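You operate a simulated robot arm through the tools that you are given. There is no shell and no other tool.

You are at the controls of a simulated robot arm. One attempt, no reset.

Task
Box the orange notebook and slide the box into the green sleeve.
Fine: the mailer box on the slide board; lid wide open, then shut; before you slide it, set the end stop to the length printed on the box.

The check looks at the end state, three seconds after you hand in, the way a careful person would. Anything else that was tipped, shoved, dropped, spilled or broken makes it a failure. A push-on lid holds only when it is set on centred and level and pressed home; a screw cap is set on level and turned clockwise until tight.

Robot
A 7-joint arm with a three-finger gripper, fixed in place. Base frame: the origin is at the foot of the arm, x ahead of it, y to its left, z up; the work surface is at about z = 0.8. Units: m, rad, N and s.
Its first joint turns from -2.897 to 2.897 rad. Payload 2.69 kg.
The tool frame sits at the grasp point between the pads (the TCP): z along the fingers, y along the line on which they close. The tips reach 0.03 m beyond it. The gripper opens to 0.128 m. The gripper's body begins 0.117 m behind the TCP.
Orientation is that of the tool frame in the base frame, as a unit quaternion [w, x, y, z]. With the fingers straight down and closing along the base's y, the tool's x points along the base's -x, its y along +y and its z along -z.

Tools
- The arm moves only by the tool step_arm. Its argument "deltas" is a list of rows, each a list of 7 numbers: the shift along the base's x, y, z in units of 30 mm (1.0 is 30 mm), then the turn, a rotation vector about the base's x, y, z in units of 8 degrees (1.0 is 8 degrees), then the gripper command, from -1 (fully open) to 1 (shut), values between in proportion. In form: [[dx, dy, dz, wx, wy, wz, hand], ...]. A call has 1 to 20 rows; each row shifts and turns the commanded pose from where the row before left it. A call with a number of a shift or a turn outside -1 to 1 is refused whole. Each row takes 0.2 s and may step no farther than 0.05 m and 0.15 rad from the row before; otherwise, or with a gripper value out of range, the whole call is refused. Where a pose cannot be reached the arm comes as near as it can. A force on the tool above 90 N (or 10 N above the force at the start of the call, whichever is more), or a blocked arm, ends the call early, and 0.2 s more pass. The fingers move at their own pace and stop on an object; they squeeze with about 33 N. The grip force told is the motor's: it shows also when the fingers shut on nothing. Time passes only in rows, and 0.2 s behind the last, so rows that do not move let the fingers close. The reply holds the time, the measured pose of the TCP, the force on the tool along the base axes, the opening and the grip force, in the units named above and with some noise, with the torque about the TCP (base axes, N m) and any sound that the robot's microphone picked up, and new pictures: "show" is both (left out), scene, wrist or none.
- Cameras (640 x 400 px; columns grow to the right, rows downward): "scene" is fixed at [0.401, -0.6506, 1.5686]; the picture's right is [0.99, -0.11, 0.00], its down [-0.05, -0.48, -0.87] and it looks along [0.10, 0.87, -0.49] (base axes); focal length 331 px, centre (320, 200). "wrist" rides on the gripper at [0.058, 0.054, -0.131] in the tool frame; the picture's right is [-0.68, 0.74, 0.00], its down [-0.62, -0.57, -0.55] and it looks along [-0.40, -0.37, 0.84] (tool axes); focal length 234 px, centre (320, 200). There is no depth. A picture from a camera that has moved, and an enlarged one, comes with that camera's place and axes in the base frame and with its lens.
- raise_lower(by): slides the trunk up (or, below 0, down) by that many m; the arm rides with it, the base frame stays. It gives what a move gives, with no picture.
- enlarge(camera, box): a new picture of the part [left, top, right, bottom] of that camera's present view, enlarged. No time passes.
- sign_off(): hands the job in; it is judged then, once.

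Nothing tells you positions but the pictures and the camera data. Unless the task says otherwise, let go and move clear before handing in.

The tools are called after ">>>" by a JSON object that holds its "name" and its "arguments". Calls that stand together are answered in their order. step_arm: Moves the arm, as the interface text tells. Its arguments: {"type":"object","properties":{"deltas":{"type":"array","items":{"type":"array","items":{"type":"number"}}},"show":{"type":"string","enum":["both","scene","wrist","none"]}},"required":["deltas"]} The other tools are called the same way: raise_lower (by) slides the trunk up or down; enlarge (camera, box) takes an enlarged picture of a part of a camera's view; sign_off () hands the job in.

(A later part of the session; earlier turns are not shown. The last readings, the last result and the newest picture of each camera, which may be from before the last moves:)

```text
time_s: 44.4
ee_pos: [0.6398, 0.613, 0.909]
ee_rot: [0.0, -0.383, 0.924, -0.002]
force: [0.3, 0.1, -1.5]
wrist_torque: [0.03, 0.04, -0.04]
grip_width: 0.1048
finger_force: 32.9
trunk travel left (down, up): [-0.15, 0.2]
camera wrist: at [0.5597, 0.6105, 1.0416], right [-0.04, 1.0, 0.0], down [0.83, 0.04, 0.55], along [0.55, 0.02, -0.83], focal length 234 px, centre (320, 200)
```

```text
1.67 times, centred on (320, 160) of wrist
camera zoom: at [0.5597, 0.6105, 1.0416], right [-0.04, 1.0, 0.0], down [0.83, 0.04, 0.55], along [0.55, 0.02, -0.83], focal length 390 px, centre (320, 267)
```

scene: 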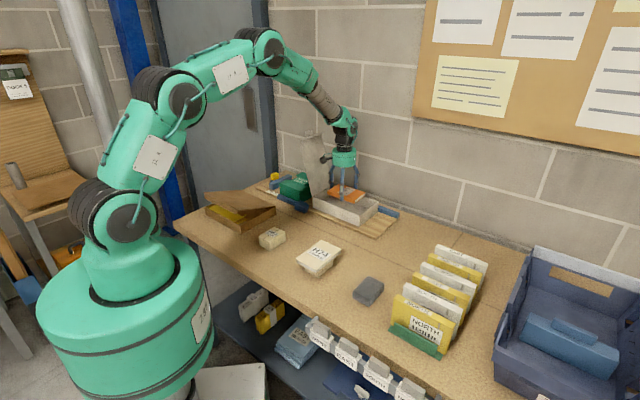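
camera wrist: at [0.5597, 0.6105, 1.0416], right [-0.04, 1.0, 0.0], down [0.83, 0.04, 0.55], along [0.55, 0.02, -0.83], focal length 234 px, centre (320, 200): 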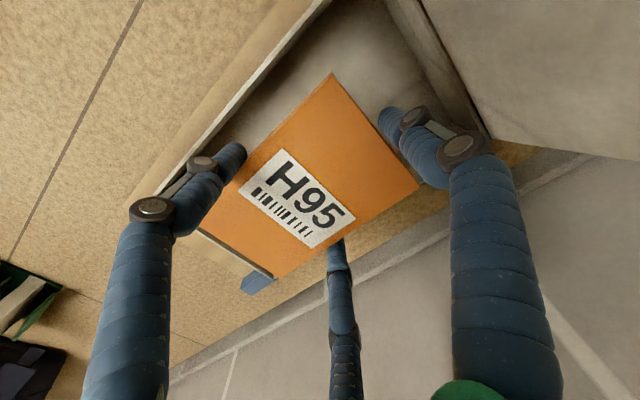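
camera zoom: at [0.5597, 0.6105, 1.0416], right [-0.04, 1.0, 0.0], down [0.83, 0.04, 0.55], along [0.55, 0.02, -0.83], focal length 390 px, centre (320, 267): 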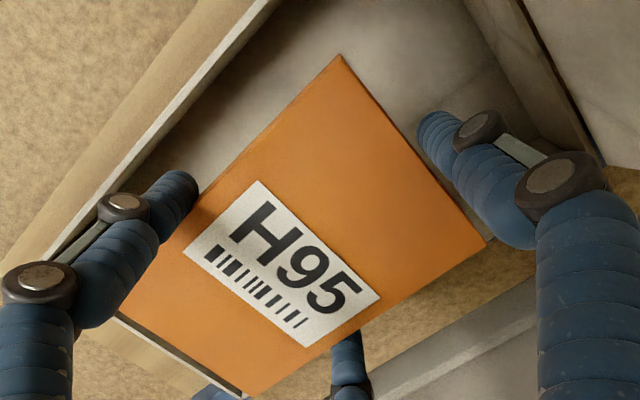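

Clearance looks good on all sides. I'll lower the notebook into the box and watch the force.

>>> {"name": "step_arm", "arguments": {"deltas": [[0.02, 0.02, -0.6, 0, 0, 0, 1], [0, 0, -0.6, 0, 0, 0, 1], [0, 0, -0.55, 0, 0, 0, 1], [0, 0, 0, 0, 0, 0, 1]]}}

>>> {"name": "enlarge", "arguments": {"camera": "scene", "box": [280, 140, 420, 250]}}

>>> {"name": "enlarge", "arguments": {"camera": "wrist", "box": [160, 40, 480, 280]}}

```text
time_s: 45.4
ee_pos: [0.6413, 0.6127, 0.8563]
ee_rot: [0.0, -0.382, 0.924, -0.002]
force: [0.3, 0.0, -1.9]
wrist_torque: [0.04, 0.02, 0.0]
grip_width: 0.1047
finger_force: 33.1
trunk travel left (down, up): [-0.15, 0.2]
camera wrist: at [0.5598, 0.6101, 0.988], right [-0.04, 1.0, 0.0], down [0.83, 0.04, 0.55], along [0.55, 0.02, -0.83], focal length 234 px, centre (320, 200)
```

scene: 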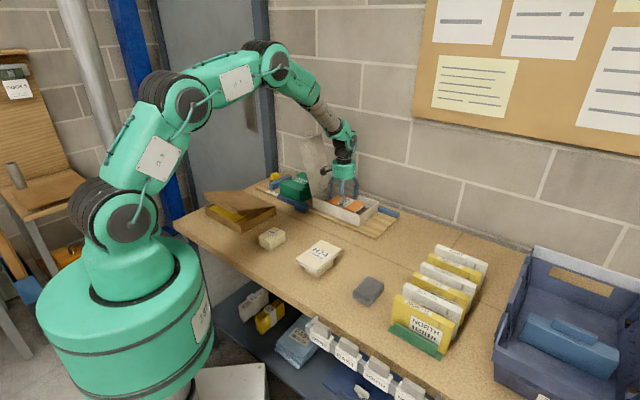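
wrist: 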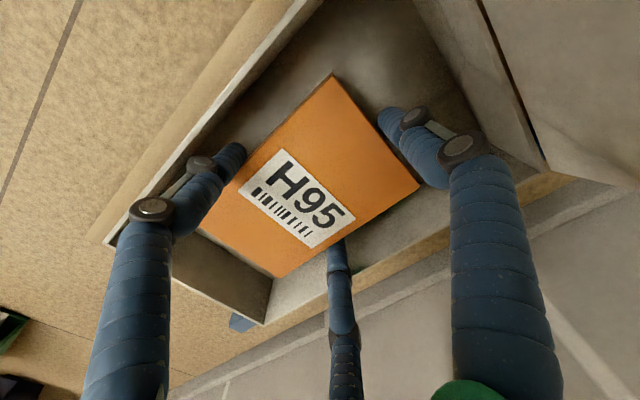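

```text
3.64 times, centred on (350, 195) of scene
camera zoom: at [0.401, -0.6506, 1.5686], right [0.99, -0.11, 0.0], down [-0.05, -0.48, -0.87], along [0.1, 0.87, -0.49], focal length 1205 px, centre (211, 218)
```

zoom: 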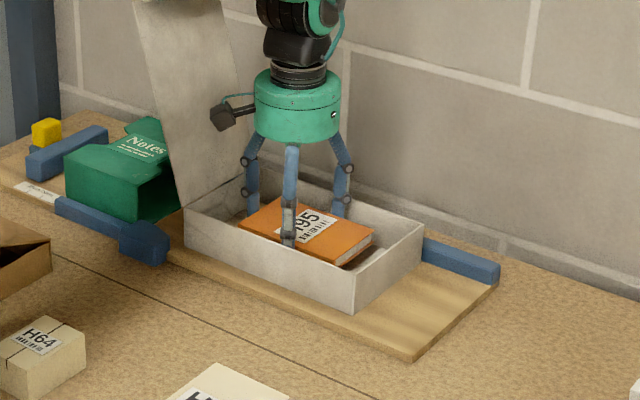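

```text
1.67 times, centred on (320, 160) of wrist
camera zoom: at [0.5598, 0.6101, 0.988], right [-0.04, 1.0, 0.0], down [0.83, 0.04, 0.55], along [0.55, 0.02, -0.83], focal length 390 px, centre (320, 267)
```

zoom: 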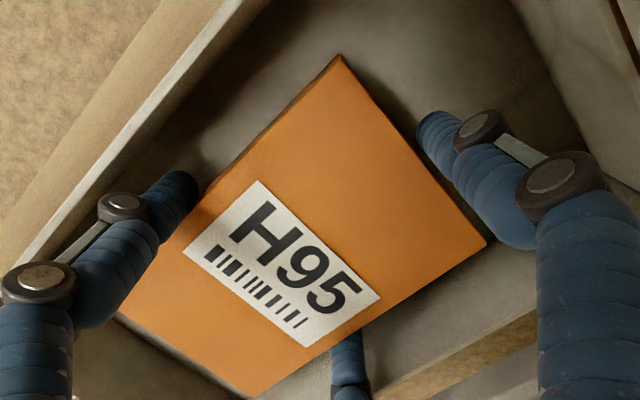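

The notebook is inside, close to the floor. I'll lower a few millimetres more and open the fingers just slightly to let go.

>>> {"name": "step_arm", "arguments": {"deltas": [[0, 0, -0.14, 0, 0, 0, 1], [0, 0, 0, 0, 0, 0, 0.5], [0, 0, 0, 0, 0, 0, -0.4], [0, 0, 0, 0, 0, 0, -0.7], [0, 0, 0, 0, 0, 0, -0.75], [0, 0, 0, 0, 0, 0, -0.75]]}}

>>> {"name": "enlarge", "arguments": {"camera": "wrist", "box": [160, 40, 480, 280]}}

>>> {"name": "enlarge", "arguments": {"camera": "scene", "box": [280, 140, 420, 250]}}

```text
time_s: 46.8
ee_pos: [0.64, 0.6128, 0.8525]
ee_rot: [0.001, -0.383, 0.924, -0.002]
force: [0.2, -0.6, -0.4]
wrist_torque: [0.01, 0.0, 0.01]
grip_width: 0.1122
finger_force: 0.0
trunk travel left (down, up): [-0.15, 0.2]
camera wrist: at [0.5594, 0.6102, 0.9838], right [-0.04, 1.0, 0.0], down [0.83, 0.04, 0.55], along [0.55, 0.02, -0.83], focal length 234 px, centre (320, 200)
```

scene: 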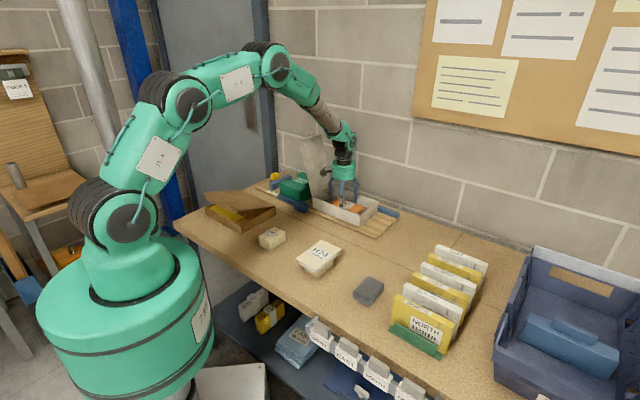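
wrist: 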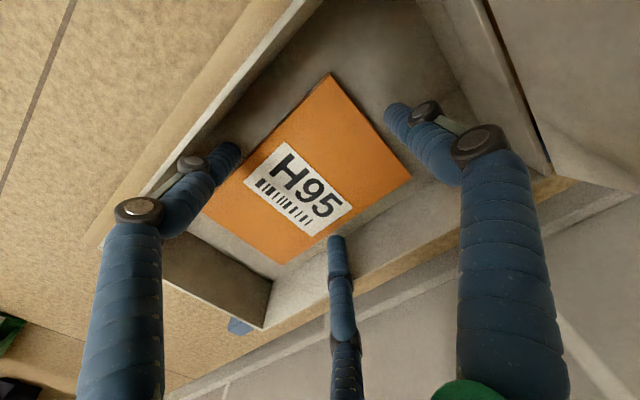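

```text
1.67 times, centred on (320, 160) of wrist
camera zoom: at [0.5594, 0.6102, 0.9838], right [-0.04, 1.0, 0.0], down [0.83, 0.04, 0.55], along [0.55, 0.02, -0.83], focal length 390 px, centre (320, 267)
```

zoom: 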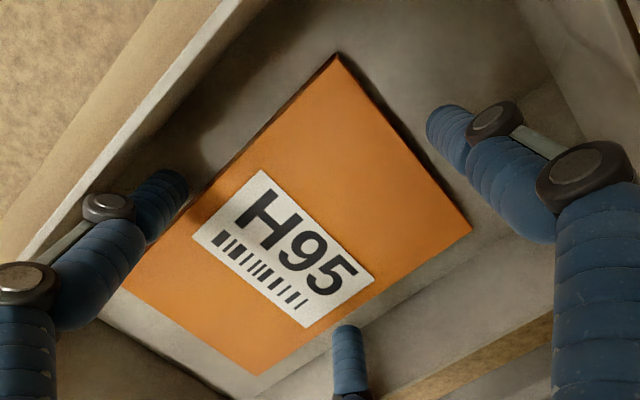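

```text
3.64 times, centred on (350, 195) of scene
camera zoom: at [0.401, -0.6506, 1.5686], right [0.99, -0.11, 0.0], down [-0.05, -0.48, -0.87], along [0.1, 0.87, -0.49], focal length 1205 px, centre (211, 218)
```

zoom: 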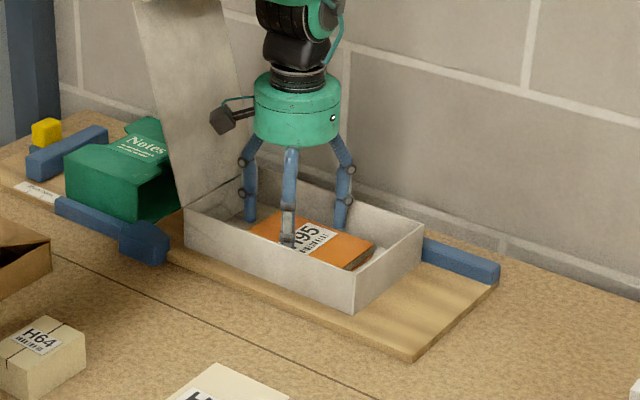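

The notebook lies flat in the box and the hand is free of it. I'll rise straight up, shut the fingers, and cross over to the far side of the open lid.

>>> {"name": "step_arm", "arguments": {"deltas": [[0, 0, 0.5, 0, 0, 0, -0.75], [0, 0, 0.8, 0, 0, 0, -0.75], [0, 0, 1, 0, 0, 0, -0.75], [0, 0, 1, 0, 0, 0, -0.5], [0, 0, 1, 0, 0, 0, 0], [0, 0, 1, 0, 0, 0, 0.5], [0, 0, 1, 0, 0, 0, 1], [0, 0, 1, 0, 0, 0, 1], [0, 0, 1, 0, 0, 0, 1], [0, 0, 1, 0, 0, 0, 1], [0, 0, 1, 0, 0, 0, 1], [0, 0, 1, 0, 0, 0, 1], [0, 0, 0.3, 0, 0, 0, 1]]}}

>>> {"name": "enlarge", "arguments": {"camera": "scene", "box": [250, 80, 430, 250]}}

>>> {"name": "enlarge", "arguments": {"camera": "wrist", "box": [160, 40, 480, 280]}}

```text
time_s: 49.6
ee_pos: [0.6406, 0.6131, 1.1988]
ee_rot: [0.0, -0.382, 0.924, -0.002]
force: [-0.2, -0.6, -0.4]
wrist_torque: [0.0, -0.01, 0.02]
grip_width: 0.0021
finger_force: 31.4
trunk travel left (down, up): [-0.15, 0.2]
camera wrist: at [0.5598, 0.6106, 1.331], right [-0.04, 1.0, 0.0], down [0.83, 0.04, 0.55], along [0.55, 0.02, -0.83], focal length 234 px, centre (320, 200)
```

scene: 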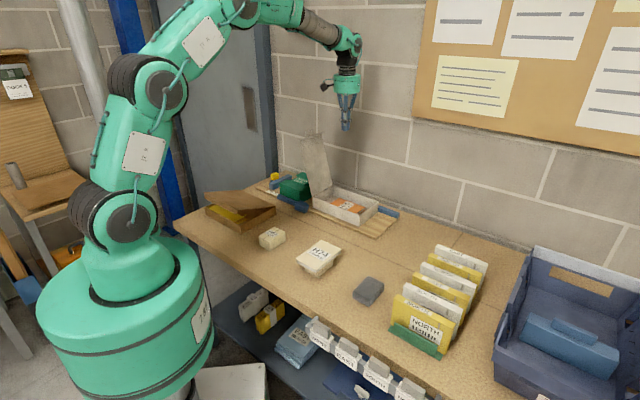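
wrist: 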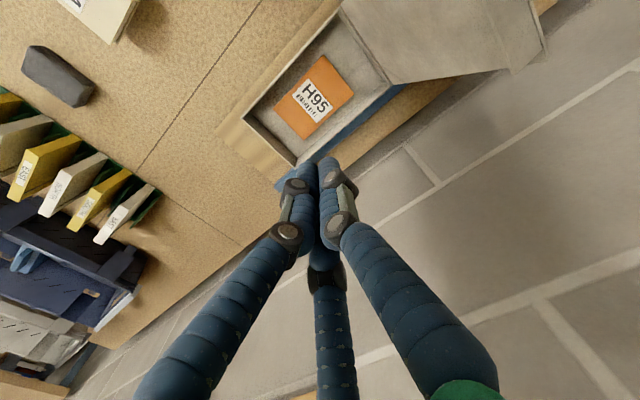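

```text
2.35 times, centred on (340, 165) of scene
camera zoom: at [0.401, -0.6506, 1.5686], right [0.99, -0.11, 0.0], down [-0.05, -0.48, -0.87], along [0.1, 0.87, -0.49], focal length 780 px, centre (273, 282)
```

zoom: 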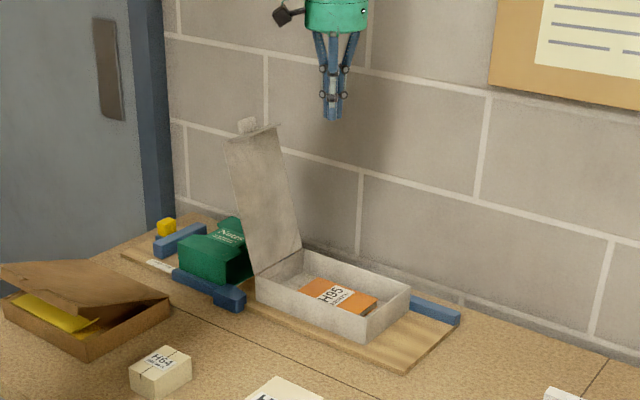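

```text
1.67 times, centred on (320, 160) of wrist
camera zoom: at [0.5598, 0.6106, 1.331], right [-0.04, 1.0, 0.0], down [0.83, 0.04, 0.55], along [0.55, 0.02, -0.83], focal length 390 px, centre (320, 267)
```

zoom: 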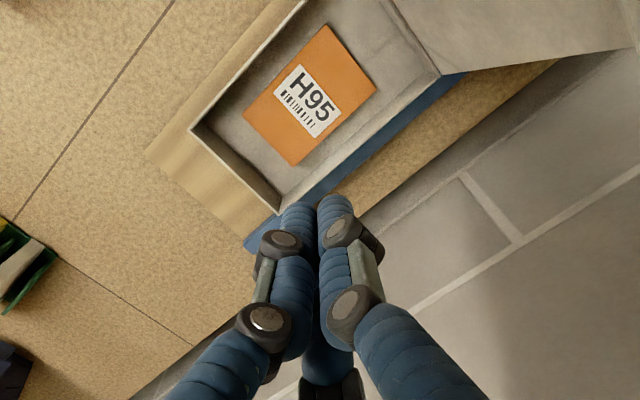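

Notebook is lying flat in the box. Now I move over to the outer (sleeve) side of the lid and lower the shut fingers behind its top edge.

>>> {"name": "step_arm", "arguments": {"deltas": [[-0.676, 0.676, 0.1, 0, 0, 0, 1], [-0.676, 0.676, 0, 0, 0, 0, 1], [-0.676, 0.676, 0, 0, 0, 0, 1], [-0.676, 0.676, 0, 0, 0, 0, 1], [-0.676, 0.676, 0, 0, 0, 0, 1], [-0.676, 0.676, 0, 0, 0, 0, 1], [-0.676, 0.676, 0, 0, 0, 0, 1], [-0.676, 0.676, 0, 0, 0, 0, 1], [0, 0, -0.9, 0, 0, 0, 1], [0, 0, -0.9, 0, 0, 0, 1], [0, 0, -0.9, 0, 0, 0, 1], [0, 0, -0.8, 0, 0, 0, 1]]}}

>>> {"name": "enlarge", "arguments": {"camera": "scene", "box": [250, 80, 430, 250]}}

```text
time_s: 52.2
ee_pos: [0.4763, 0.7754, 1.0966]
ee_rot: [0.001, -0.382, 0.924, -0.001]
force: [0.9, 0.3, -0.5]
wrist_torque: [-0.05, 0.01, 0.0]
grip_width: 0.0022
finger_force: 31.8
trunk travel left (down, up): [-0.15, 0.2]
camera wrist: at [0.3973, 0.7716, 1.2277], right [-0.04, 1.0, 0.0], down [0.83, 0.04, 0.55], along [0.55, 0.02, -0.83], focal length 234 px, centre (320, 200)
```

scene: 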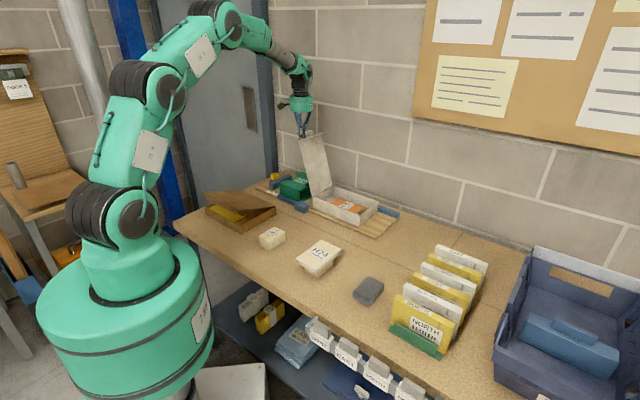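
wrist: 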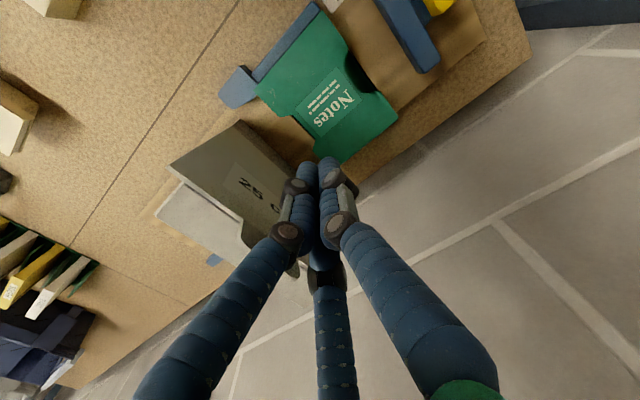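

```text
2.35 times, centred on (340, 165) of scene
camera zoom: at [0.401, -0.6506, 1.5686], right [0.99, -0.11, 0.0], down [-0.05, -0.48, -0.87], along [0.1, 0.87, -0.49], focal length 780 px, centre (273, 282)
```

zoom: 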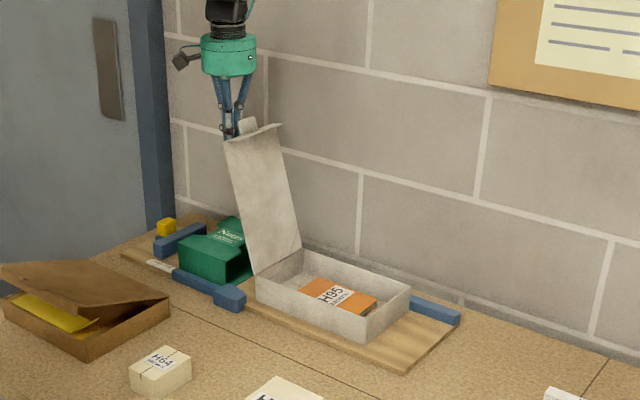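

Fingers are behind the lid's top. I'll push it forward along its arc, first to about 60°, then check.

>>> {"name": "step_arm", "arguments": {"deltas": [[0.46, -0.46, 0, 0, 0, 0, 1], [0.46, -0.46, 0, 0, 0, 0, 1], [0.309, -0.309, 0.138, 0, 0, 0, 1], [0.309, -0.309, 0.138, 0, 0, 0, 1], [0.458, -0.458, 0.103, 0, 0, 0, 1], [0.458, -0.458, 0.103, 0, 0, 0, 1], [0.463, -0.463, -0.01, 0, 0, 0, 1], [0.463, -0.463, -0.01, 0, 0, 0, 1], [0.455, -0.455, -0.125, 0, 0, 0, 1], [0.455, -0.455, -0.125, 0, 0, 0, 1], [0.4325, -0.4325, -0.233, 0, 0, 0, 1], [0.4325, -0.4325, -0.233, 0, 0, 0, 1]]}}

>>> {"name": "enlarge", "arguments": {"camera": "scene", "box": [250, 80, 430, 250]}}

```text
time_s: 54.8
ee_pos: [0.6299, 0.6193, 1.0895]
ee_rot: [0.001, -0.384, 0.923, -0.001]
force: [-0.5, 1.1, 0.0]
wrist_torque: [-0.01, -0.01, -0.01]
grip_width: 0.0021
finger_force: 31.7
trunk travel left (down, up): [-0.15, 0.2]
camera wrist: at [0.5502, 0.6166, 1.2207], right [-0.04, 1.0, 0.0], down [0.83, 0.04, 0.55], along [0.55, 0.02, -0.83], focal length 234 px, centre (320, 200)
```

scene: 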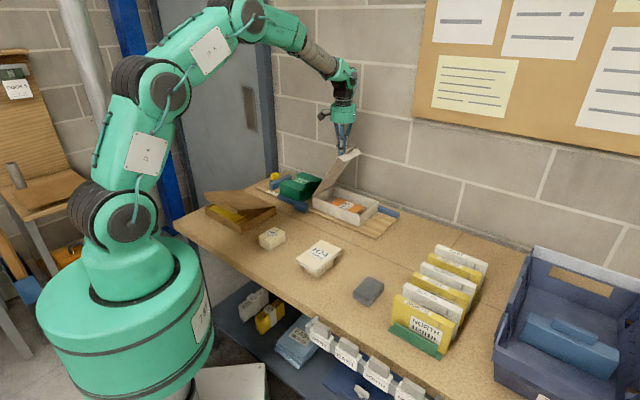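
wrist: 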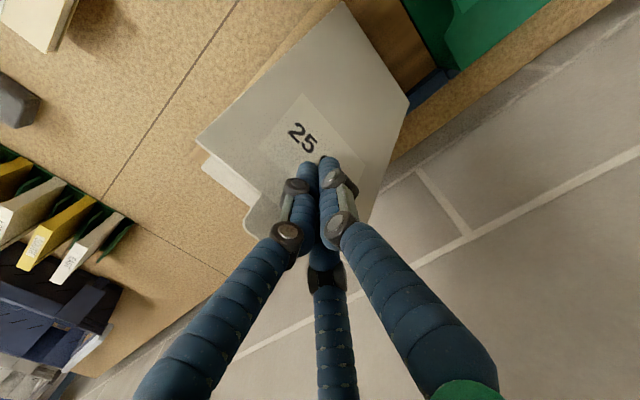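

```text
2.35 times, centred on (340, 165) of scene
camera zoom: at [0.401, -0.6506, 1.5686], right [0.99, -0.11, 0.0], down [-0.05, -0.48, -0.87], along [0.1, 0.87, -0.49], focal length 780 px, centre (273, 282)
```

zoom: 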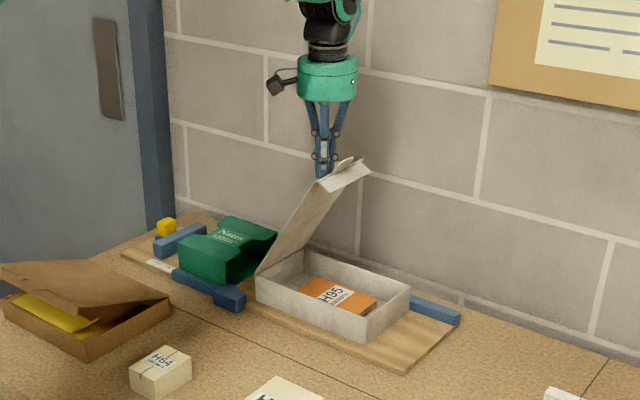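

The lid follows well and is near 57°. I continue down to about 15°.

>>> {"name": "step_arm", "arguments": {"deltas": [[0.397, -0.397, -0.337, 0, 0, 0, 1], [0.397, -0.397, -0.337, 0, 0, 0, 1], [0.351, -0.351, -0.43, 0, 0, 0, 1], [0.351, -0.351, -0.43, 0, 0, 0, 1], [0.292, -0.292, -0.508, 0, 0, 0, 1], [0.292, -0.292, -0.508, 0, 0, 0, 1], [0.224, -0.224, -0.573, 0, 0, 0, 1], [0.224, -0.224, -0.573, 0, 0, 0, 1], [0.172, -0.172, -0.61, 0, 0, 0, 1]]}}

>>> {"name": "enlarge", "arguments": {"camera": "scene", "box": [280, 120, 440, 250]}}

```text
time_s: 56.8
ee_pos: [0.7135, 0.5399, 0.96]
ee_rot: [0.0, -0.382, 0.924, -0.002]
force: [-0.3, 0.2, 0.8]
wrist_torque: [-0.01, 0.0, -0.05]
grip_width: 0.0023
finger_force: 31.7
trunk travel left (down, up): [-0.15, 0.2]
camera wrist: at [0.633, 0.5372, 1.0917], right [-0.04, 1.0, 0.0], down [0.83, 0.04, 0.55], along [0.55, 0.02, -0.83], focal length 234 px, centre (320, 200)
```

scene: 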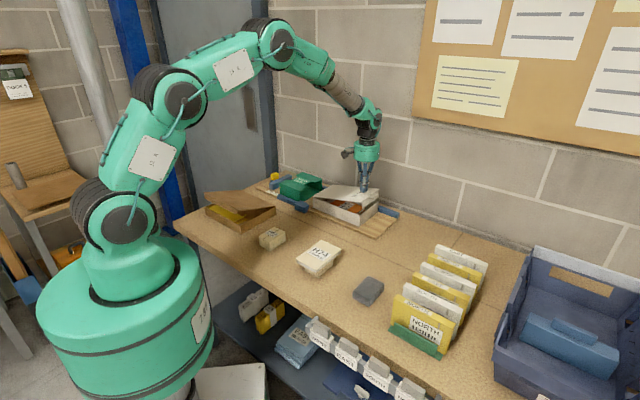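
wrist: 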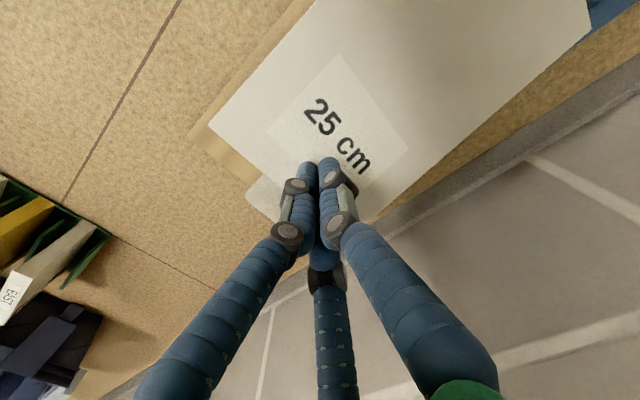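

```text
3.08 times, centred on (360, 185) of scene
camera zoom: at [0.401, -0.6506, 1.5686], right [0.99, -0.11, 0.0], down [-0.05, -0.48, -0.87], along [0.1, 0.87, -0.49], focal length 1019 px, centre (197, 246)
```

zoom: 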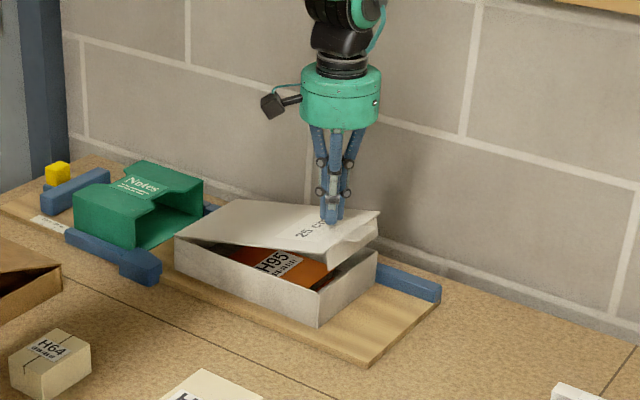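

Lid is near 15° and its tuck flap is about to meet the end wall. I'll go down slowly and look at the flap.

>>> {"name": "step_arm", "arguments": {"deltas": [[0.066, -0.066, -0.32, 0, 0, 0, 1], [0.066, -0.066, -0.32, 0, 0, 0, 1], [0.04, -0.04, -0.3, 0, 0, 0, 1]]}}

>>> {"name": "enlarge", "arguments": {"camera": "scene", "box": [310, 160, 410, 240]}}

>>> {"name": "enlarge", "arguments": {"camera": "wrist", "box": [180, 40, 420, 240]}}

```text
time_s: 57.6
ee_pos: [0.7176, 0.5335, 0.9313]
ee_rot: [0.001, -0.382, 0.924, -0.001]
force: [0.0, 1.1, 0.1]
wrist_torque: [-0.02, 0.03, -0.02]
grip_width: 0.0021
finger_force: 31.2
trunk travel left (down, up): [-0.15, 0.2]
camera wrist: at [0.6383, 0.5315, 1.0627], right [-0.04, 1.0, 0.0], down [0.83, 0.04, 0.55], along [0.55, 0.02, -0.83], focal length 234 px, centre (320, 200)
```

scene: 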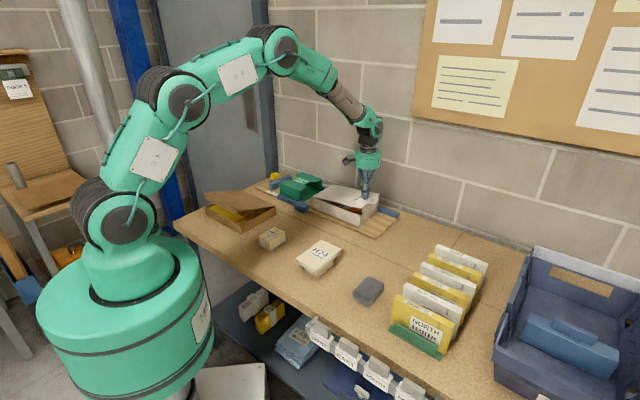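
wrist: 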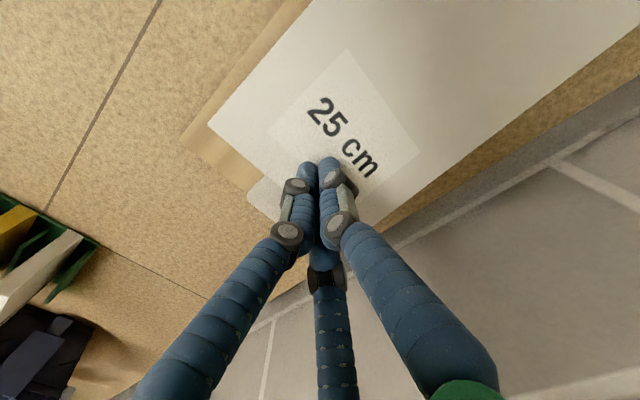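

```text
5.00 times, centred on (360, 200) of scene
camera zoom: at [0.401, -0.6506, 1.5686], right [0.99, -0.11, 0.0], down [-0.05, -0.48, -0.87], along [0.1, 0.87, -0.49], focal length 1656 px, centre (120, 200)
```

zoom: 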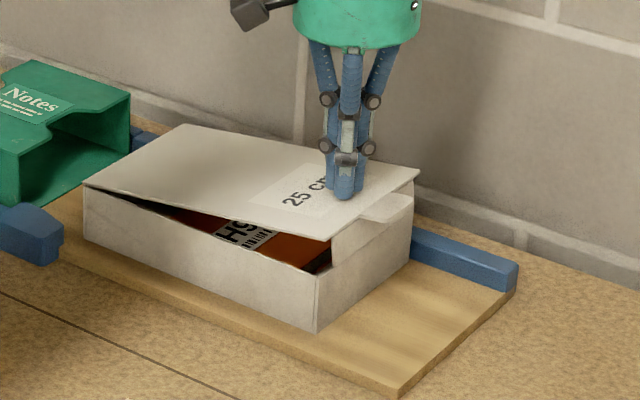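

```text
2.00 times, centred on (300, 140) of wrist
camera zoom: at [0.6383, 0.5315, 1.0627], right [-0.04, 1.0, 0.0], down [0.83, 0.04, 0.55], along [0.55, 0.02, -0.83], focal length 468 px, centre (360, 320)
```

zoom: 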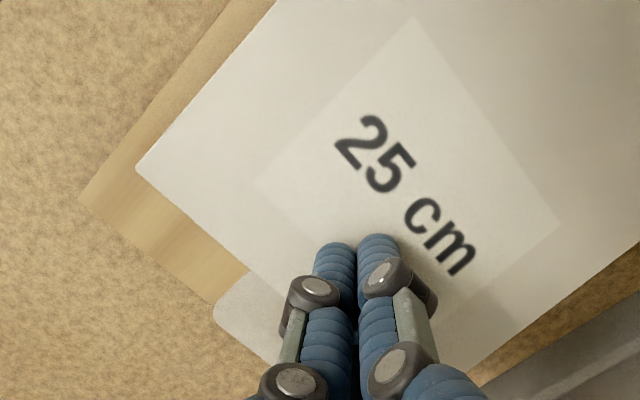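

The flap is coming down at the end wall properly. I'll press the lid the rest of the way, slowly.

>>> {"name": "step_arm", "arguments": {"deltas": [[0.04, -0.04, -0.3, 0, 0, 0, 1], [0.03, -0.03, -0.3, 0, 0, 0, 1], [0.02, -0.02, -0.25, 0, 0, 0, 1]], "show": "scene"}}

>>> {"name": "enlarge", "arguments": {"camera": "scene", "box": [310, 160, 410, 240]}}

```text
time_s: 58.4
ee_pos: [0.7209, 0.5316, 0.9074]
ee_rot: [0.001, -0.382, 0.924, -0.002]
force: [1.0, -0.2, 0.2]
wrist_torque: [-0.01, -0.03, -0.02]
grip_width: 0.002
finger_force: 31.1
trunk travel left (down, up): [-0.15, 0.2]
```

scene: 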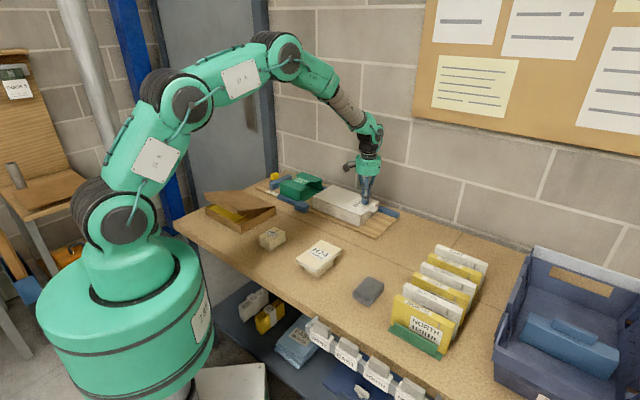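

```text
5.00 times, centred on (360, 200) of scene
camera zoom: at [0.401, -0.6506, 1.5686], right [0.99, -0.11, 0.0], down [-0.05, -0.48, -0.87], along [0.1, 0.87, -0.49], focal length 1656 px, centre (120, 200)
```

zoom: 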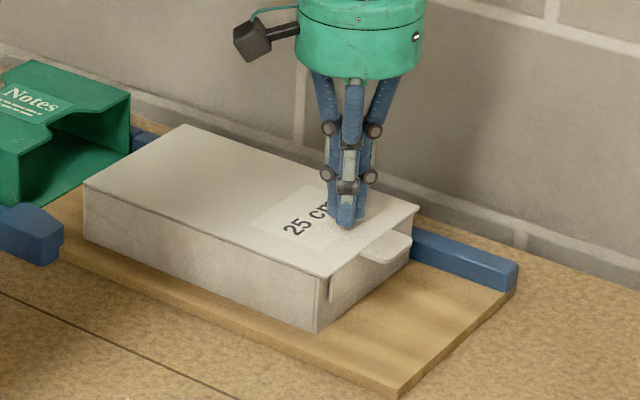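

The lid is nearly shut. I'll press it home gently in small steps, reading the force.

>>> {"name": "step_arm", "arguments": {"deltas": [[0, 0, -0.12, 0, 0, 0, 1], [0, 0, -0.12, 0, 0, 0, 1]], "show": "none"}}

>>> {"name": "step_arm", "arguments": {"deltas": [[0, 0, -0.1, 0, 0, 0, 1], [0, 0, 0, 0, 0, 0, 1]], "show": "none"}}

```text
time_s: 59.0
ee_pos: [0.7208, 0.5324, 0.8987]
ee_rot: [0.001, -0.383, 0.924, -0.002]
force: [0.3, 0.6, -0.1]
wrist_torque: [-0.01, 0.0, 0.01]
grip_width: 0.0022
finger_force: 31.5
trunk travel left (down, up): [-0.15, 0.2]
```

```text
time_s: 59.6
ee_pos: [0.7195, 0.5314, 0.8981]
ee_rot: [0.001, -0.383, 0.924, -0.001]
force: [-3.1, 0.1, 8.1]
wrist_torque: [0.06, 0.09, 0.03]
grip_width: 0.0062
finger_force: 31.5
trunk travel left (down, up): [-0.15, 0.2]
```

>>> {"name": "step_arm", "arguments": {"deltas": [[0, 0, -0.12, 0, 0, 0, 1], [0, 0, 0, 0, 0, 0, 1]], "show": "scene"}}

>>> {"name": "enlarge", "arguments": {"camera": "scene", "box": [310, 160, 410, 240]}}

```text
time_s: 60.2
ee_pos: [0.7215, 0.5321, 0.8973]
ee_rot: [0.003, -0.382, 0.924, 0.0]
force: [-11.6, -2.7, 34.1]
wrist_torque: [-0.03, 0.42, 0.04]
grip_width: 0.0061
finger_force: 31.5
trunk travel left (down, up): [-0.15, 0.2]
```

scene: 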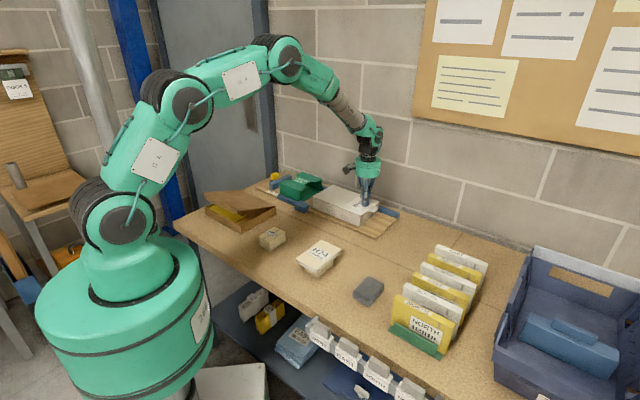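

```text
5.00 times, centred on (360, 200) of scene
camera zoom: at [0.401, -0.6506, 1.5686], right [0.99, -0.11, 0.0], down [-0.05, -0.48, -0.87], along [0.1, 0.87, -0.49], focal length 1656 px, centre (120, 200)
```

zoom: 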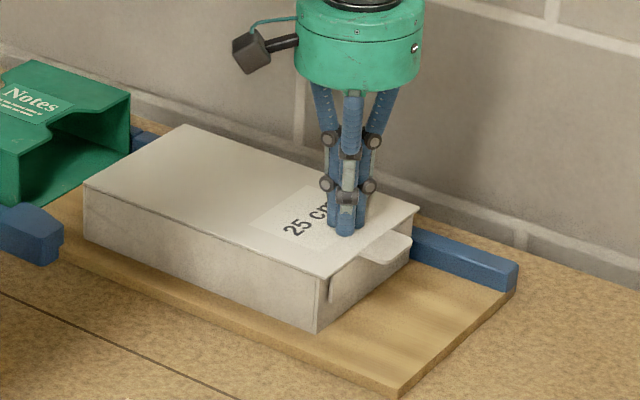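

The lid is pressed down flush. Next I'll lift off, and turn the hand around so the finger pair leads toward the sleeve (one finger each side of the tab) for pushing the box's end squarely.

>>> {"name": "step_arm", "arguments": {"deltas": [[0, 0, 0.5, 0, 0, 0, 1], [0, 0, 1, 0, 0, 0, 1], [0, 0, 1, 0, 0, 0, 1], [0, 0, 1, 0, 0, 0, 1], [0, 0, 1, 0, 0, 0, 1], [0.2, -0.2, 0.3, 0, 0, -1, 1], [0.2, -0.2, 0, 0, 0, -1, 1], [0.2, -0.2, 0, 0, 0, -1, 1], [0.2, -0.2, 0, 0, 0, -1, 1], [0.2, -0.2, 0, 0, 0, -1, 1], [0.2, -0.2, 0, 0, 0, -1, 0.6], [0.2, -0.2, 0, 0, 0, -1, 0.2], [0.2, -0.2, 0, 0, 0, -1, 0.2], [0.2, -0.2, 0, 0, 0, -1, 0.2], [0.2, -0.2, 0, 0, 0, -1, 0.2], [0.2, -0.2, 0, 0, 0, -1, 0.2], [0.2, -0.2, 0, 0, 0, -0.25, 0.2]]}}

>>> {"name": "enlarge", "arguments": {"camera": "scene", "box": [280, 120, 440, 250]}}

```text
time_s: 63.8
ee_pos: [0.7945, 0.4587, 1.0361]
ee_rot: [-0.001, 0.383, 0.924, -0.002]
force: [-0.6, 0.5, 0.3]
wrist_torque: [0.02, 0.0, -0.03]
grip_width: 0.0509
finger_force: 0.1
trunk travel left (down, up): [-0.15, 0.2]
camera wrist: at [0.7905, 0.5392, 1.1675], right [1.0, 0.04, 0.0], down [0.04, -0.83, 0.55], along [0.02, -0.55, -0.83], focal length 234 px, centre (320, 200)
```

scene: 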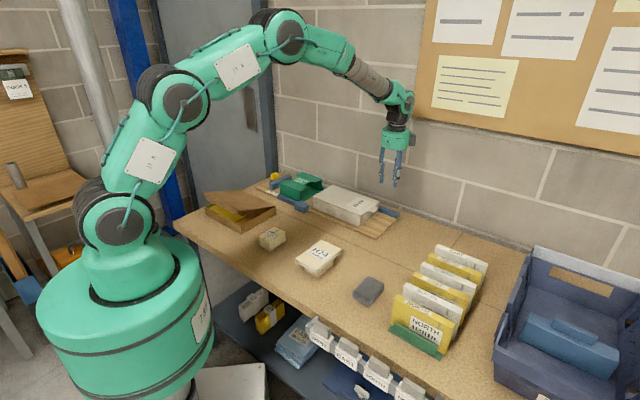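
wrist: 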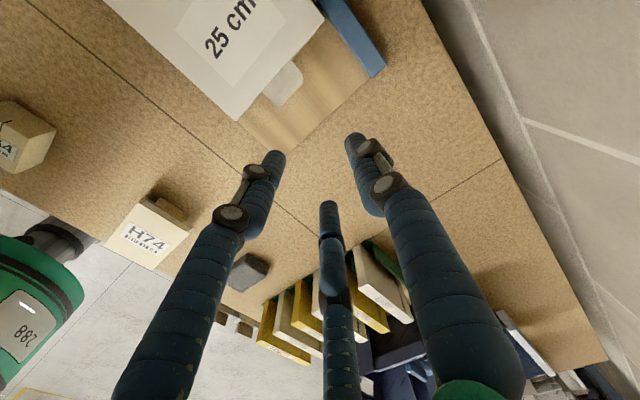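

```text
3.08 times, centred on (360, 185) of scene
camera zoom: at [0.401, -0.6506, 1.5686], right [0.99, -0.11, 0.0], down [-0.05, -0.48, -0.87], along [0.1, 0.87, -0.49], focal length 1019 px, centre (197, 246)
```

zoom: 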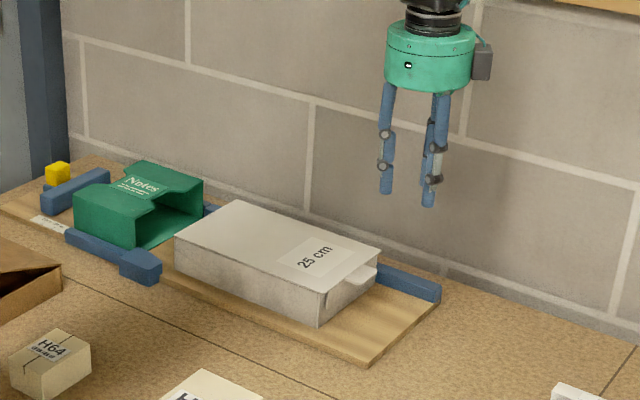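

The lid stays shut. I'll continue turning another 90° here, in free air.

>>> {"name": "step_arm", "arguments": {"deltas": [[0, 0, 0, 0, 0, -1, 0.2], [0, 0, 0, 0, 0, -1, 0.2], [0, 0, 0, 0, 0, -1, 0.2], [0, 0, 0, 0, 0, -1, 0.2], [0, 0, 0, 0, 0, -1, 0.2], [0, 0, 0, 0, 0, -1, 0.2], [0, 0, 0, 0, 0, -1, 0.2], [0, 0, 0, 0, 0, -1, 0.2], [0, 0, 0, 0, 0, -1, 0.2], [0, 0, 0, 0, 0, -1, 0.2], [0, 0, 0, 0, 0, -1, 0.2], [0, 0, 0, 0, 0, -0.25, 0.2]]}}

>>> {"name": "enlarge", "arguments": {"camera": "wrist", "box": [160, 40, 480, 280]}}

```text
time_s: 66.4
ee_pos: [0.7915, 0.4594, 1.0366]
ee_rot: [-0.002, 0.924, 0.381, 0.0]
force: [0.2, 0.8, -0.2]
wrist_torque: [-0.02, -0.01, -0.01]
grip_width: 0.0513
finger_force: 0.0
trunk travel left (down, up): [-0.15, 0.2]
camera wrist: at [0.8721, 0.4626, 1.1679], right [0.04, -1.0, 0.0], down [-0.83, -0.04, 0.55], along [-0.55, -0.02, -0.83], focal length 234 px, centre (320, 200)
```

scene: 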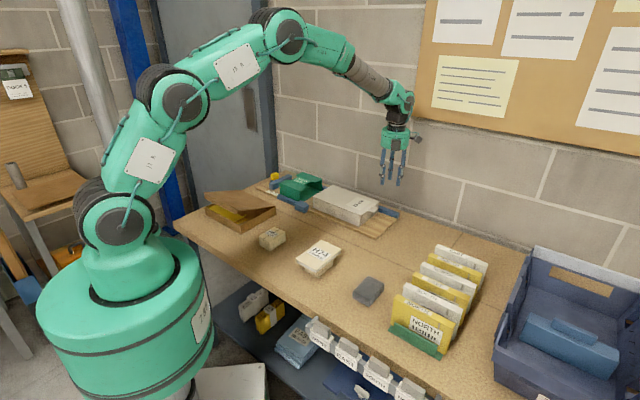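
wrist: 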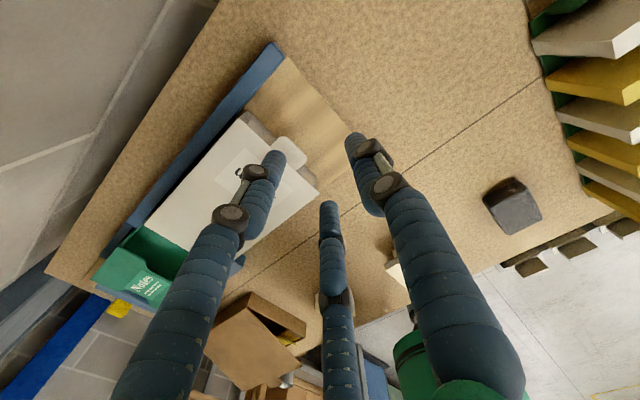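

```text
1.67 times, centred on (320, 160) of wrist
camera zoom: at [0.8721, 0.4626, 1.1679], right [0.04, -1.0, 0.0], down [-0.83, -0.04, 0.55], along [-0.55, -0.02, -0.83], focal length 390 px, centre (320, 267)
```

zoom: 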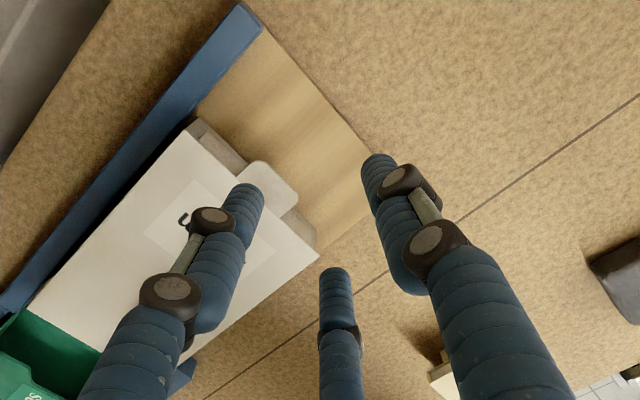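

The hand now has the finger pair leading. The box's right end is near s≈0.16 (around (0.74, 0.51)). I'll set the opening to 88 mm so the pair straddles the tab, and lower behind the box.

>>> {"name": "step_arm", "arguments": {"deltas": [[0, 0, -0.9, 0, 0, 0, -0.375], [0, 0, -0.9, 0, 0, 0, -0.375], [0, 0, -0.9, 0, 0, 0, -0.375], [0, 0, -0.9, 0, 0, 0, -0.375], [0, 0, -0.9, 0, 0, 0, -0.375], [0, 0, -0.9, 0, 0, 0, -0.375]]}}

>>> {"name": "enlarge", "arguments": {"camera": "wrist", "box": [160, 40, 480, 280]}}

>>> {"name": "enlarge", "arguments": {"camera": "scene", "box": [300, 140, 440, 250]}}

```text
time_s: 67.8
ee_pos: [0.7948, 0.4591, 0.8744]
ee_rot: [-0.002, 0.924, 0.382, 0.0]
force: [0.0, -0.8, 0.1]
wrist_torque: [-0.01, -0.01, 0.03]
grip_width: 0.088
finger_force: 0.1
trunk travel left (down, up): [-0.15, 0.2]
camera wrist: at [0.8739, 0.463, 1.0052], right [0.04, -1.0, 0.0], down [-0.83, -0.04, 0.55], along [-0.55, -0.02, -0.84], focal length 234 px, centre (320, 200)
```

scene: 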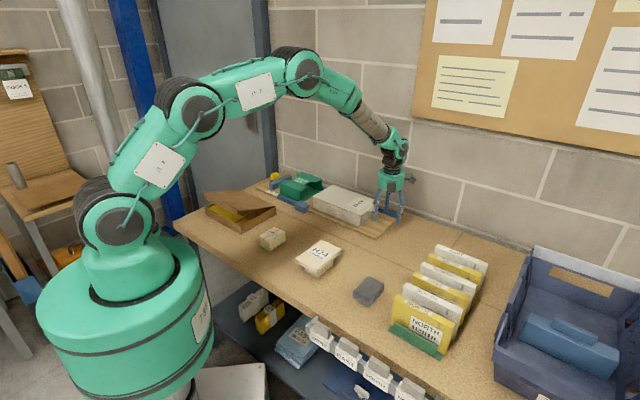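
wrist: 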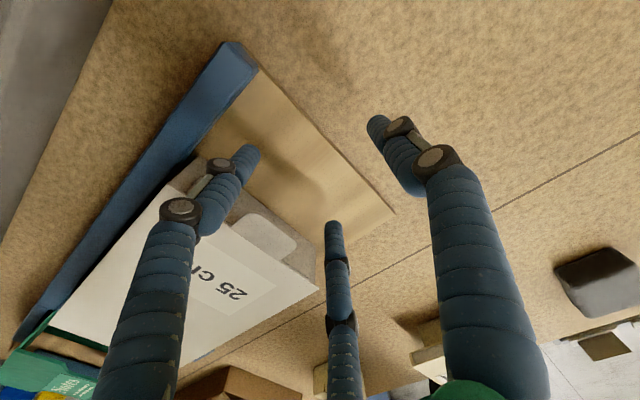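

```text
1.67 times, centred on (320, 160) of wrist
camera zoom: at [0.8739, 0.463, 1.0052], right [0.04, -1.0, 0.0], down [-0.83, -0.04, 0.55], along [-0.55, -0.02, -0.84], focal length 390 px, centre (320, 267)
```

zoom: 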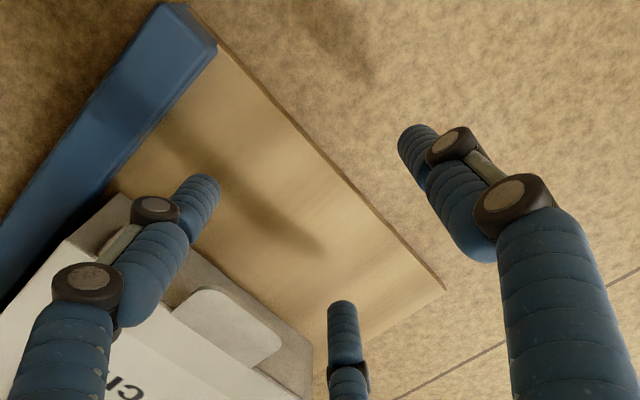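

```text
3.64 times, centred on (370, 195) of scene
camera zoom: at [0.401, -0.6506, 1.5686], right [0.99, -0.11, 0.0], down [-0.05, -0.48, -0.87], along [0.1, 0.87, -0.49], focal length 1205 px, centre (138, 218)
```

zoom: 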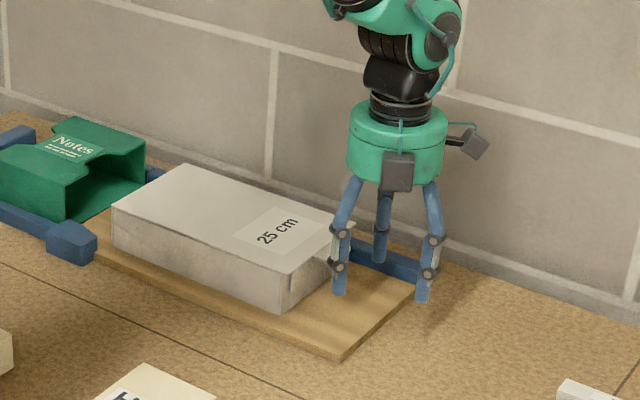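

The finger pair sits either side of the tab behind the box. I'll lower 2 cm and start pushing slowly toward the sleeve.

>>> {"name": "step_arm", "arguments": {"deltas": [[0, 0, -0.6, 0, 0, 0, -0.375], [-0.4, 0.4, 0, 0, 0, 0, -0.375], [-0.4, 0.4, 0, 0, 0, 0, -0.375], [-0.25, 0.25, 0, 0, 0, 0, -0.375], [-0.25, 0.25, 0, 0, 0, 0, -0.375], [-0.25, 0.25, 0, 0, 0, 0, -0.375], [-0.25, 0.25, 0, 0, 0, 0, -0.375]]}}

>>> {"name": "enlarge", "arguments": {"camera": "scene", "box": [270, 150, 430, 250]}}

>>> {"name": "enlarge", "arguments": {"camera": "wrist", "box": [120, 100, 440, 340]}}

```text
time_s: 69.4
ee_pos: [0.7388, 0.5128, 0.857]
ee_rot: [-0.002, 0.924, 0.382, 0.0]
force: [0.3, 0.3, 0.0]
wrist_torque: [0.0, 0.0, 0.01]
grip_width: 0.088
finger_force: 0.0
trunk travel left (down, up): [-0.15, 0.2]
camera wrist: at [0.8179, 0.5164, 0.9881], right [0.04, -1.0, 0.0], down [-0.83, -0.04, 0.55], along [-0.55, -0.02, -0.83], focal length 234 px, centre (320, 200)
```

scene: 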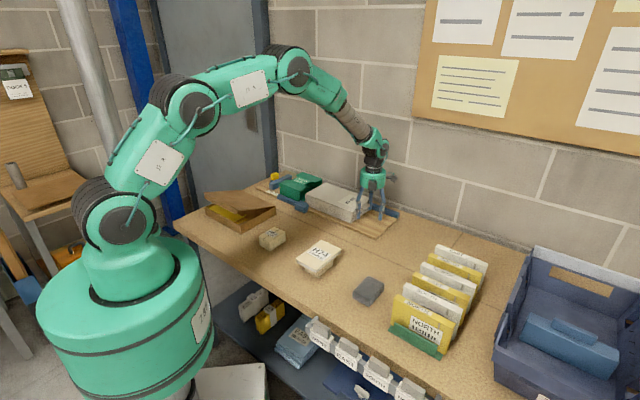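
wrist: 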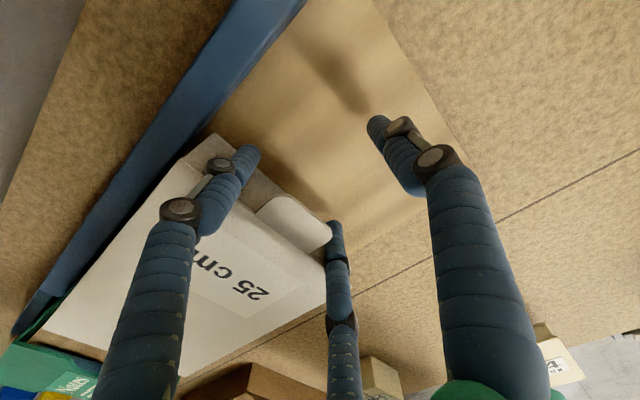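

```text
4.00 times, centred on (350, 200) of scene
camera zoom: at [0.401, -0.6506, 1.5686], right [0.99, -0.11, 0.0], down [-0.05, -0.48, -0.87], along [0.1, 0.87, -0.49], focal length 1325 px, centre (200, 200)
```

zoom: 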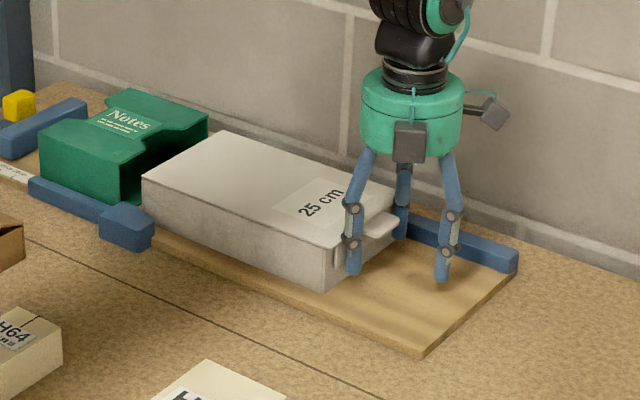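

```text
1.67 times, centred on (280, 220) of wrist
camera zoom: at [0.8179, 0.5164, 0.9881], right [0.04, -1.0, 0.0], down [-0.83, -0.04, 0.55], along [-0.55, -0.02, -0.83], focal length 390 px, centre (387, 167)
```

zoom: 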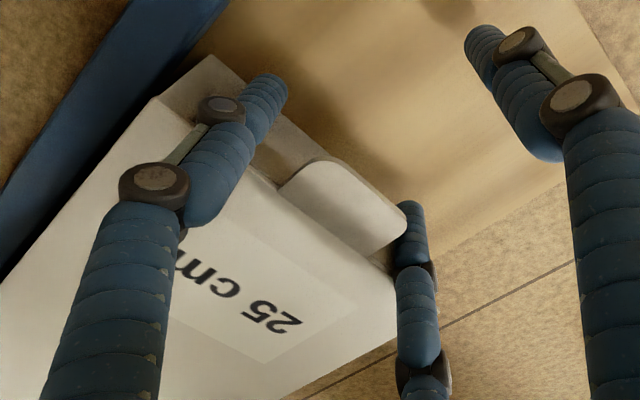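

The box slides easily (force near zero). I'll keep pushing up to the sleeve mouth and check alignment.

>>> {"name": "step_arm", "arguments": {"deltas": [[-0.25, 0.25, 0, 0, 0, 0, -0.375], [-0.25, 0.25, 0, 0, 0, 0, -0.375], [-0.25, 0.25, 0, 0, 0, 0, -0.375]]}}

>>> {"name": "enlarge", "arguments": {"camera": "scene", "box": [260, 150, 400, 250]}}

>>> {"name": "enlarge", "arguments": {"camera": "wrist", "box": [0, 160, 320, 400]}}

```text
time_s: 70.2
ee_pos: [0.7164, 0.5366, 0.8563]
ee_rot: [-0.003, 0.924, 0.383, -0.002]
force: [-0.1, 0.9, 0.0]
wrist_torque: [-0.01, 0.0, -0.02]
grip_width: 0.0881
finger_force: 0.0
trunk travel left (down, up): [-0.15, 0.2]
camera wrist: at [0.7959, 0.54, 0.9877], right [0.04, -1.0, 0.0], down [-0.83, -0.04, 0.55], along [-0.55, -0.02, -0.83], focal length 234 px, centre (320, 200)
```

scene: 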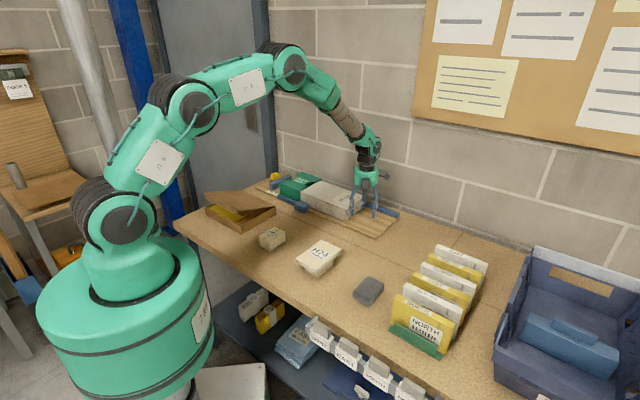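
wrist: 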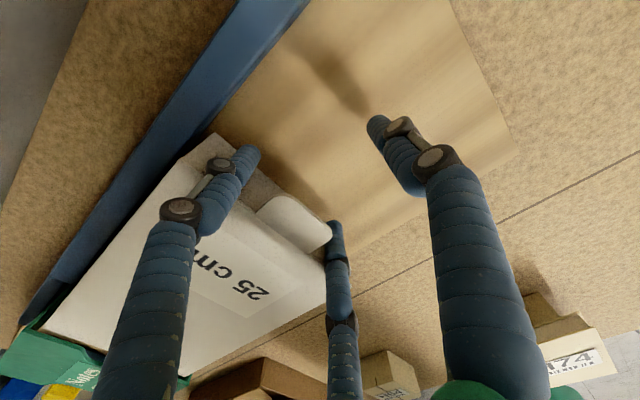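

```text
4.00 times, centred on (330, 200) of scene
camera zoom: at [0.401, -0.6506, 1.5686], right [0.99, -0.11, 0.0], down [-0.05, -0.48, -0.87], along [0.1, 0.87, -0.49], focal length 1325 px, centre (280, 200)
```

zoom: 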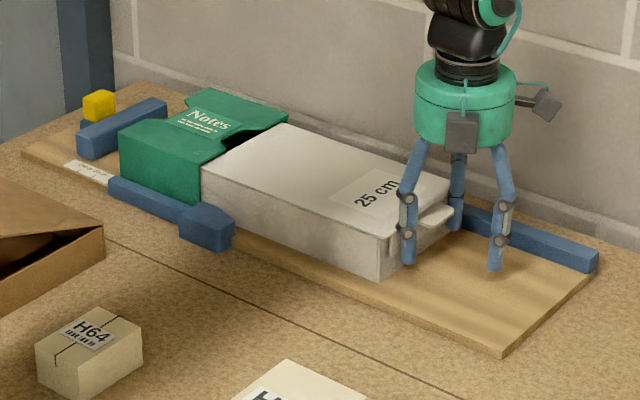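

```text
1.67 times, centred on (160, 280) of wrist
camera zoom: at [0.7959, 0.54, 0.9877], right [0.04, -1.0, 0.0], down [-0.83, -0.04, 0.55], along [-0.55, -0.02, -0.83], focal length 390 px, centre (587, 67)
```

zoom: 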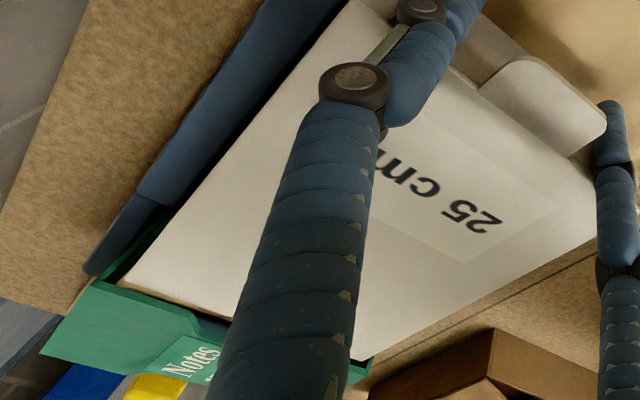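

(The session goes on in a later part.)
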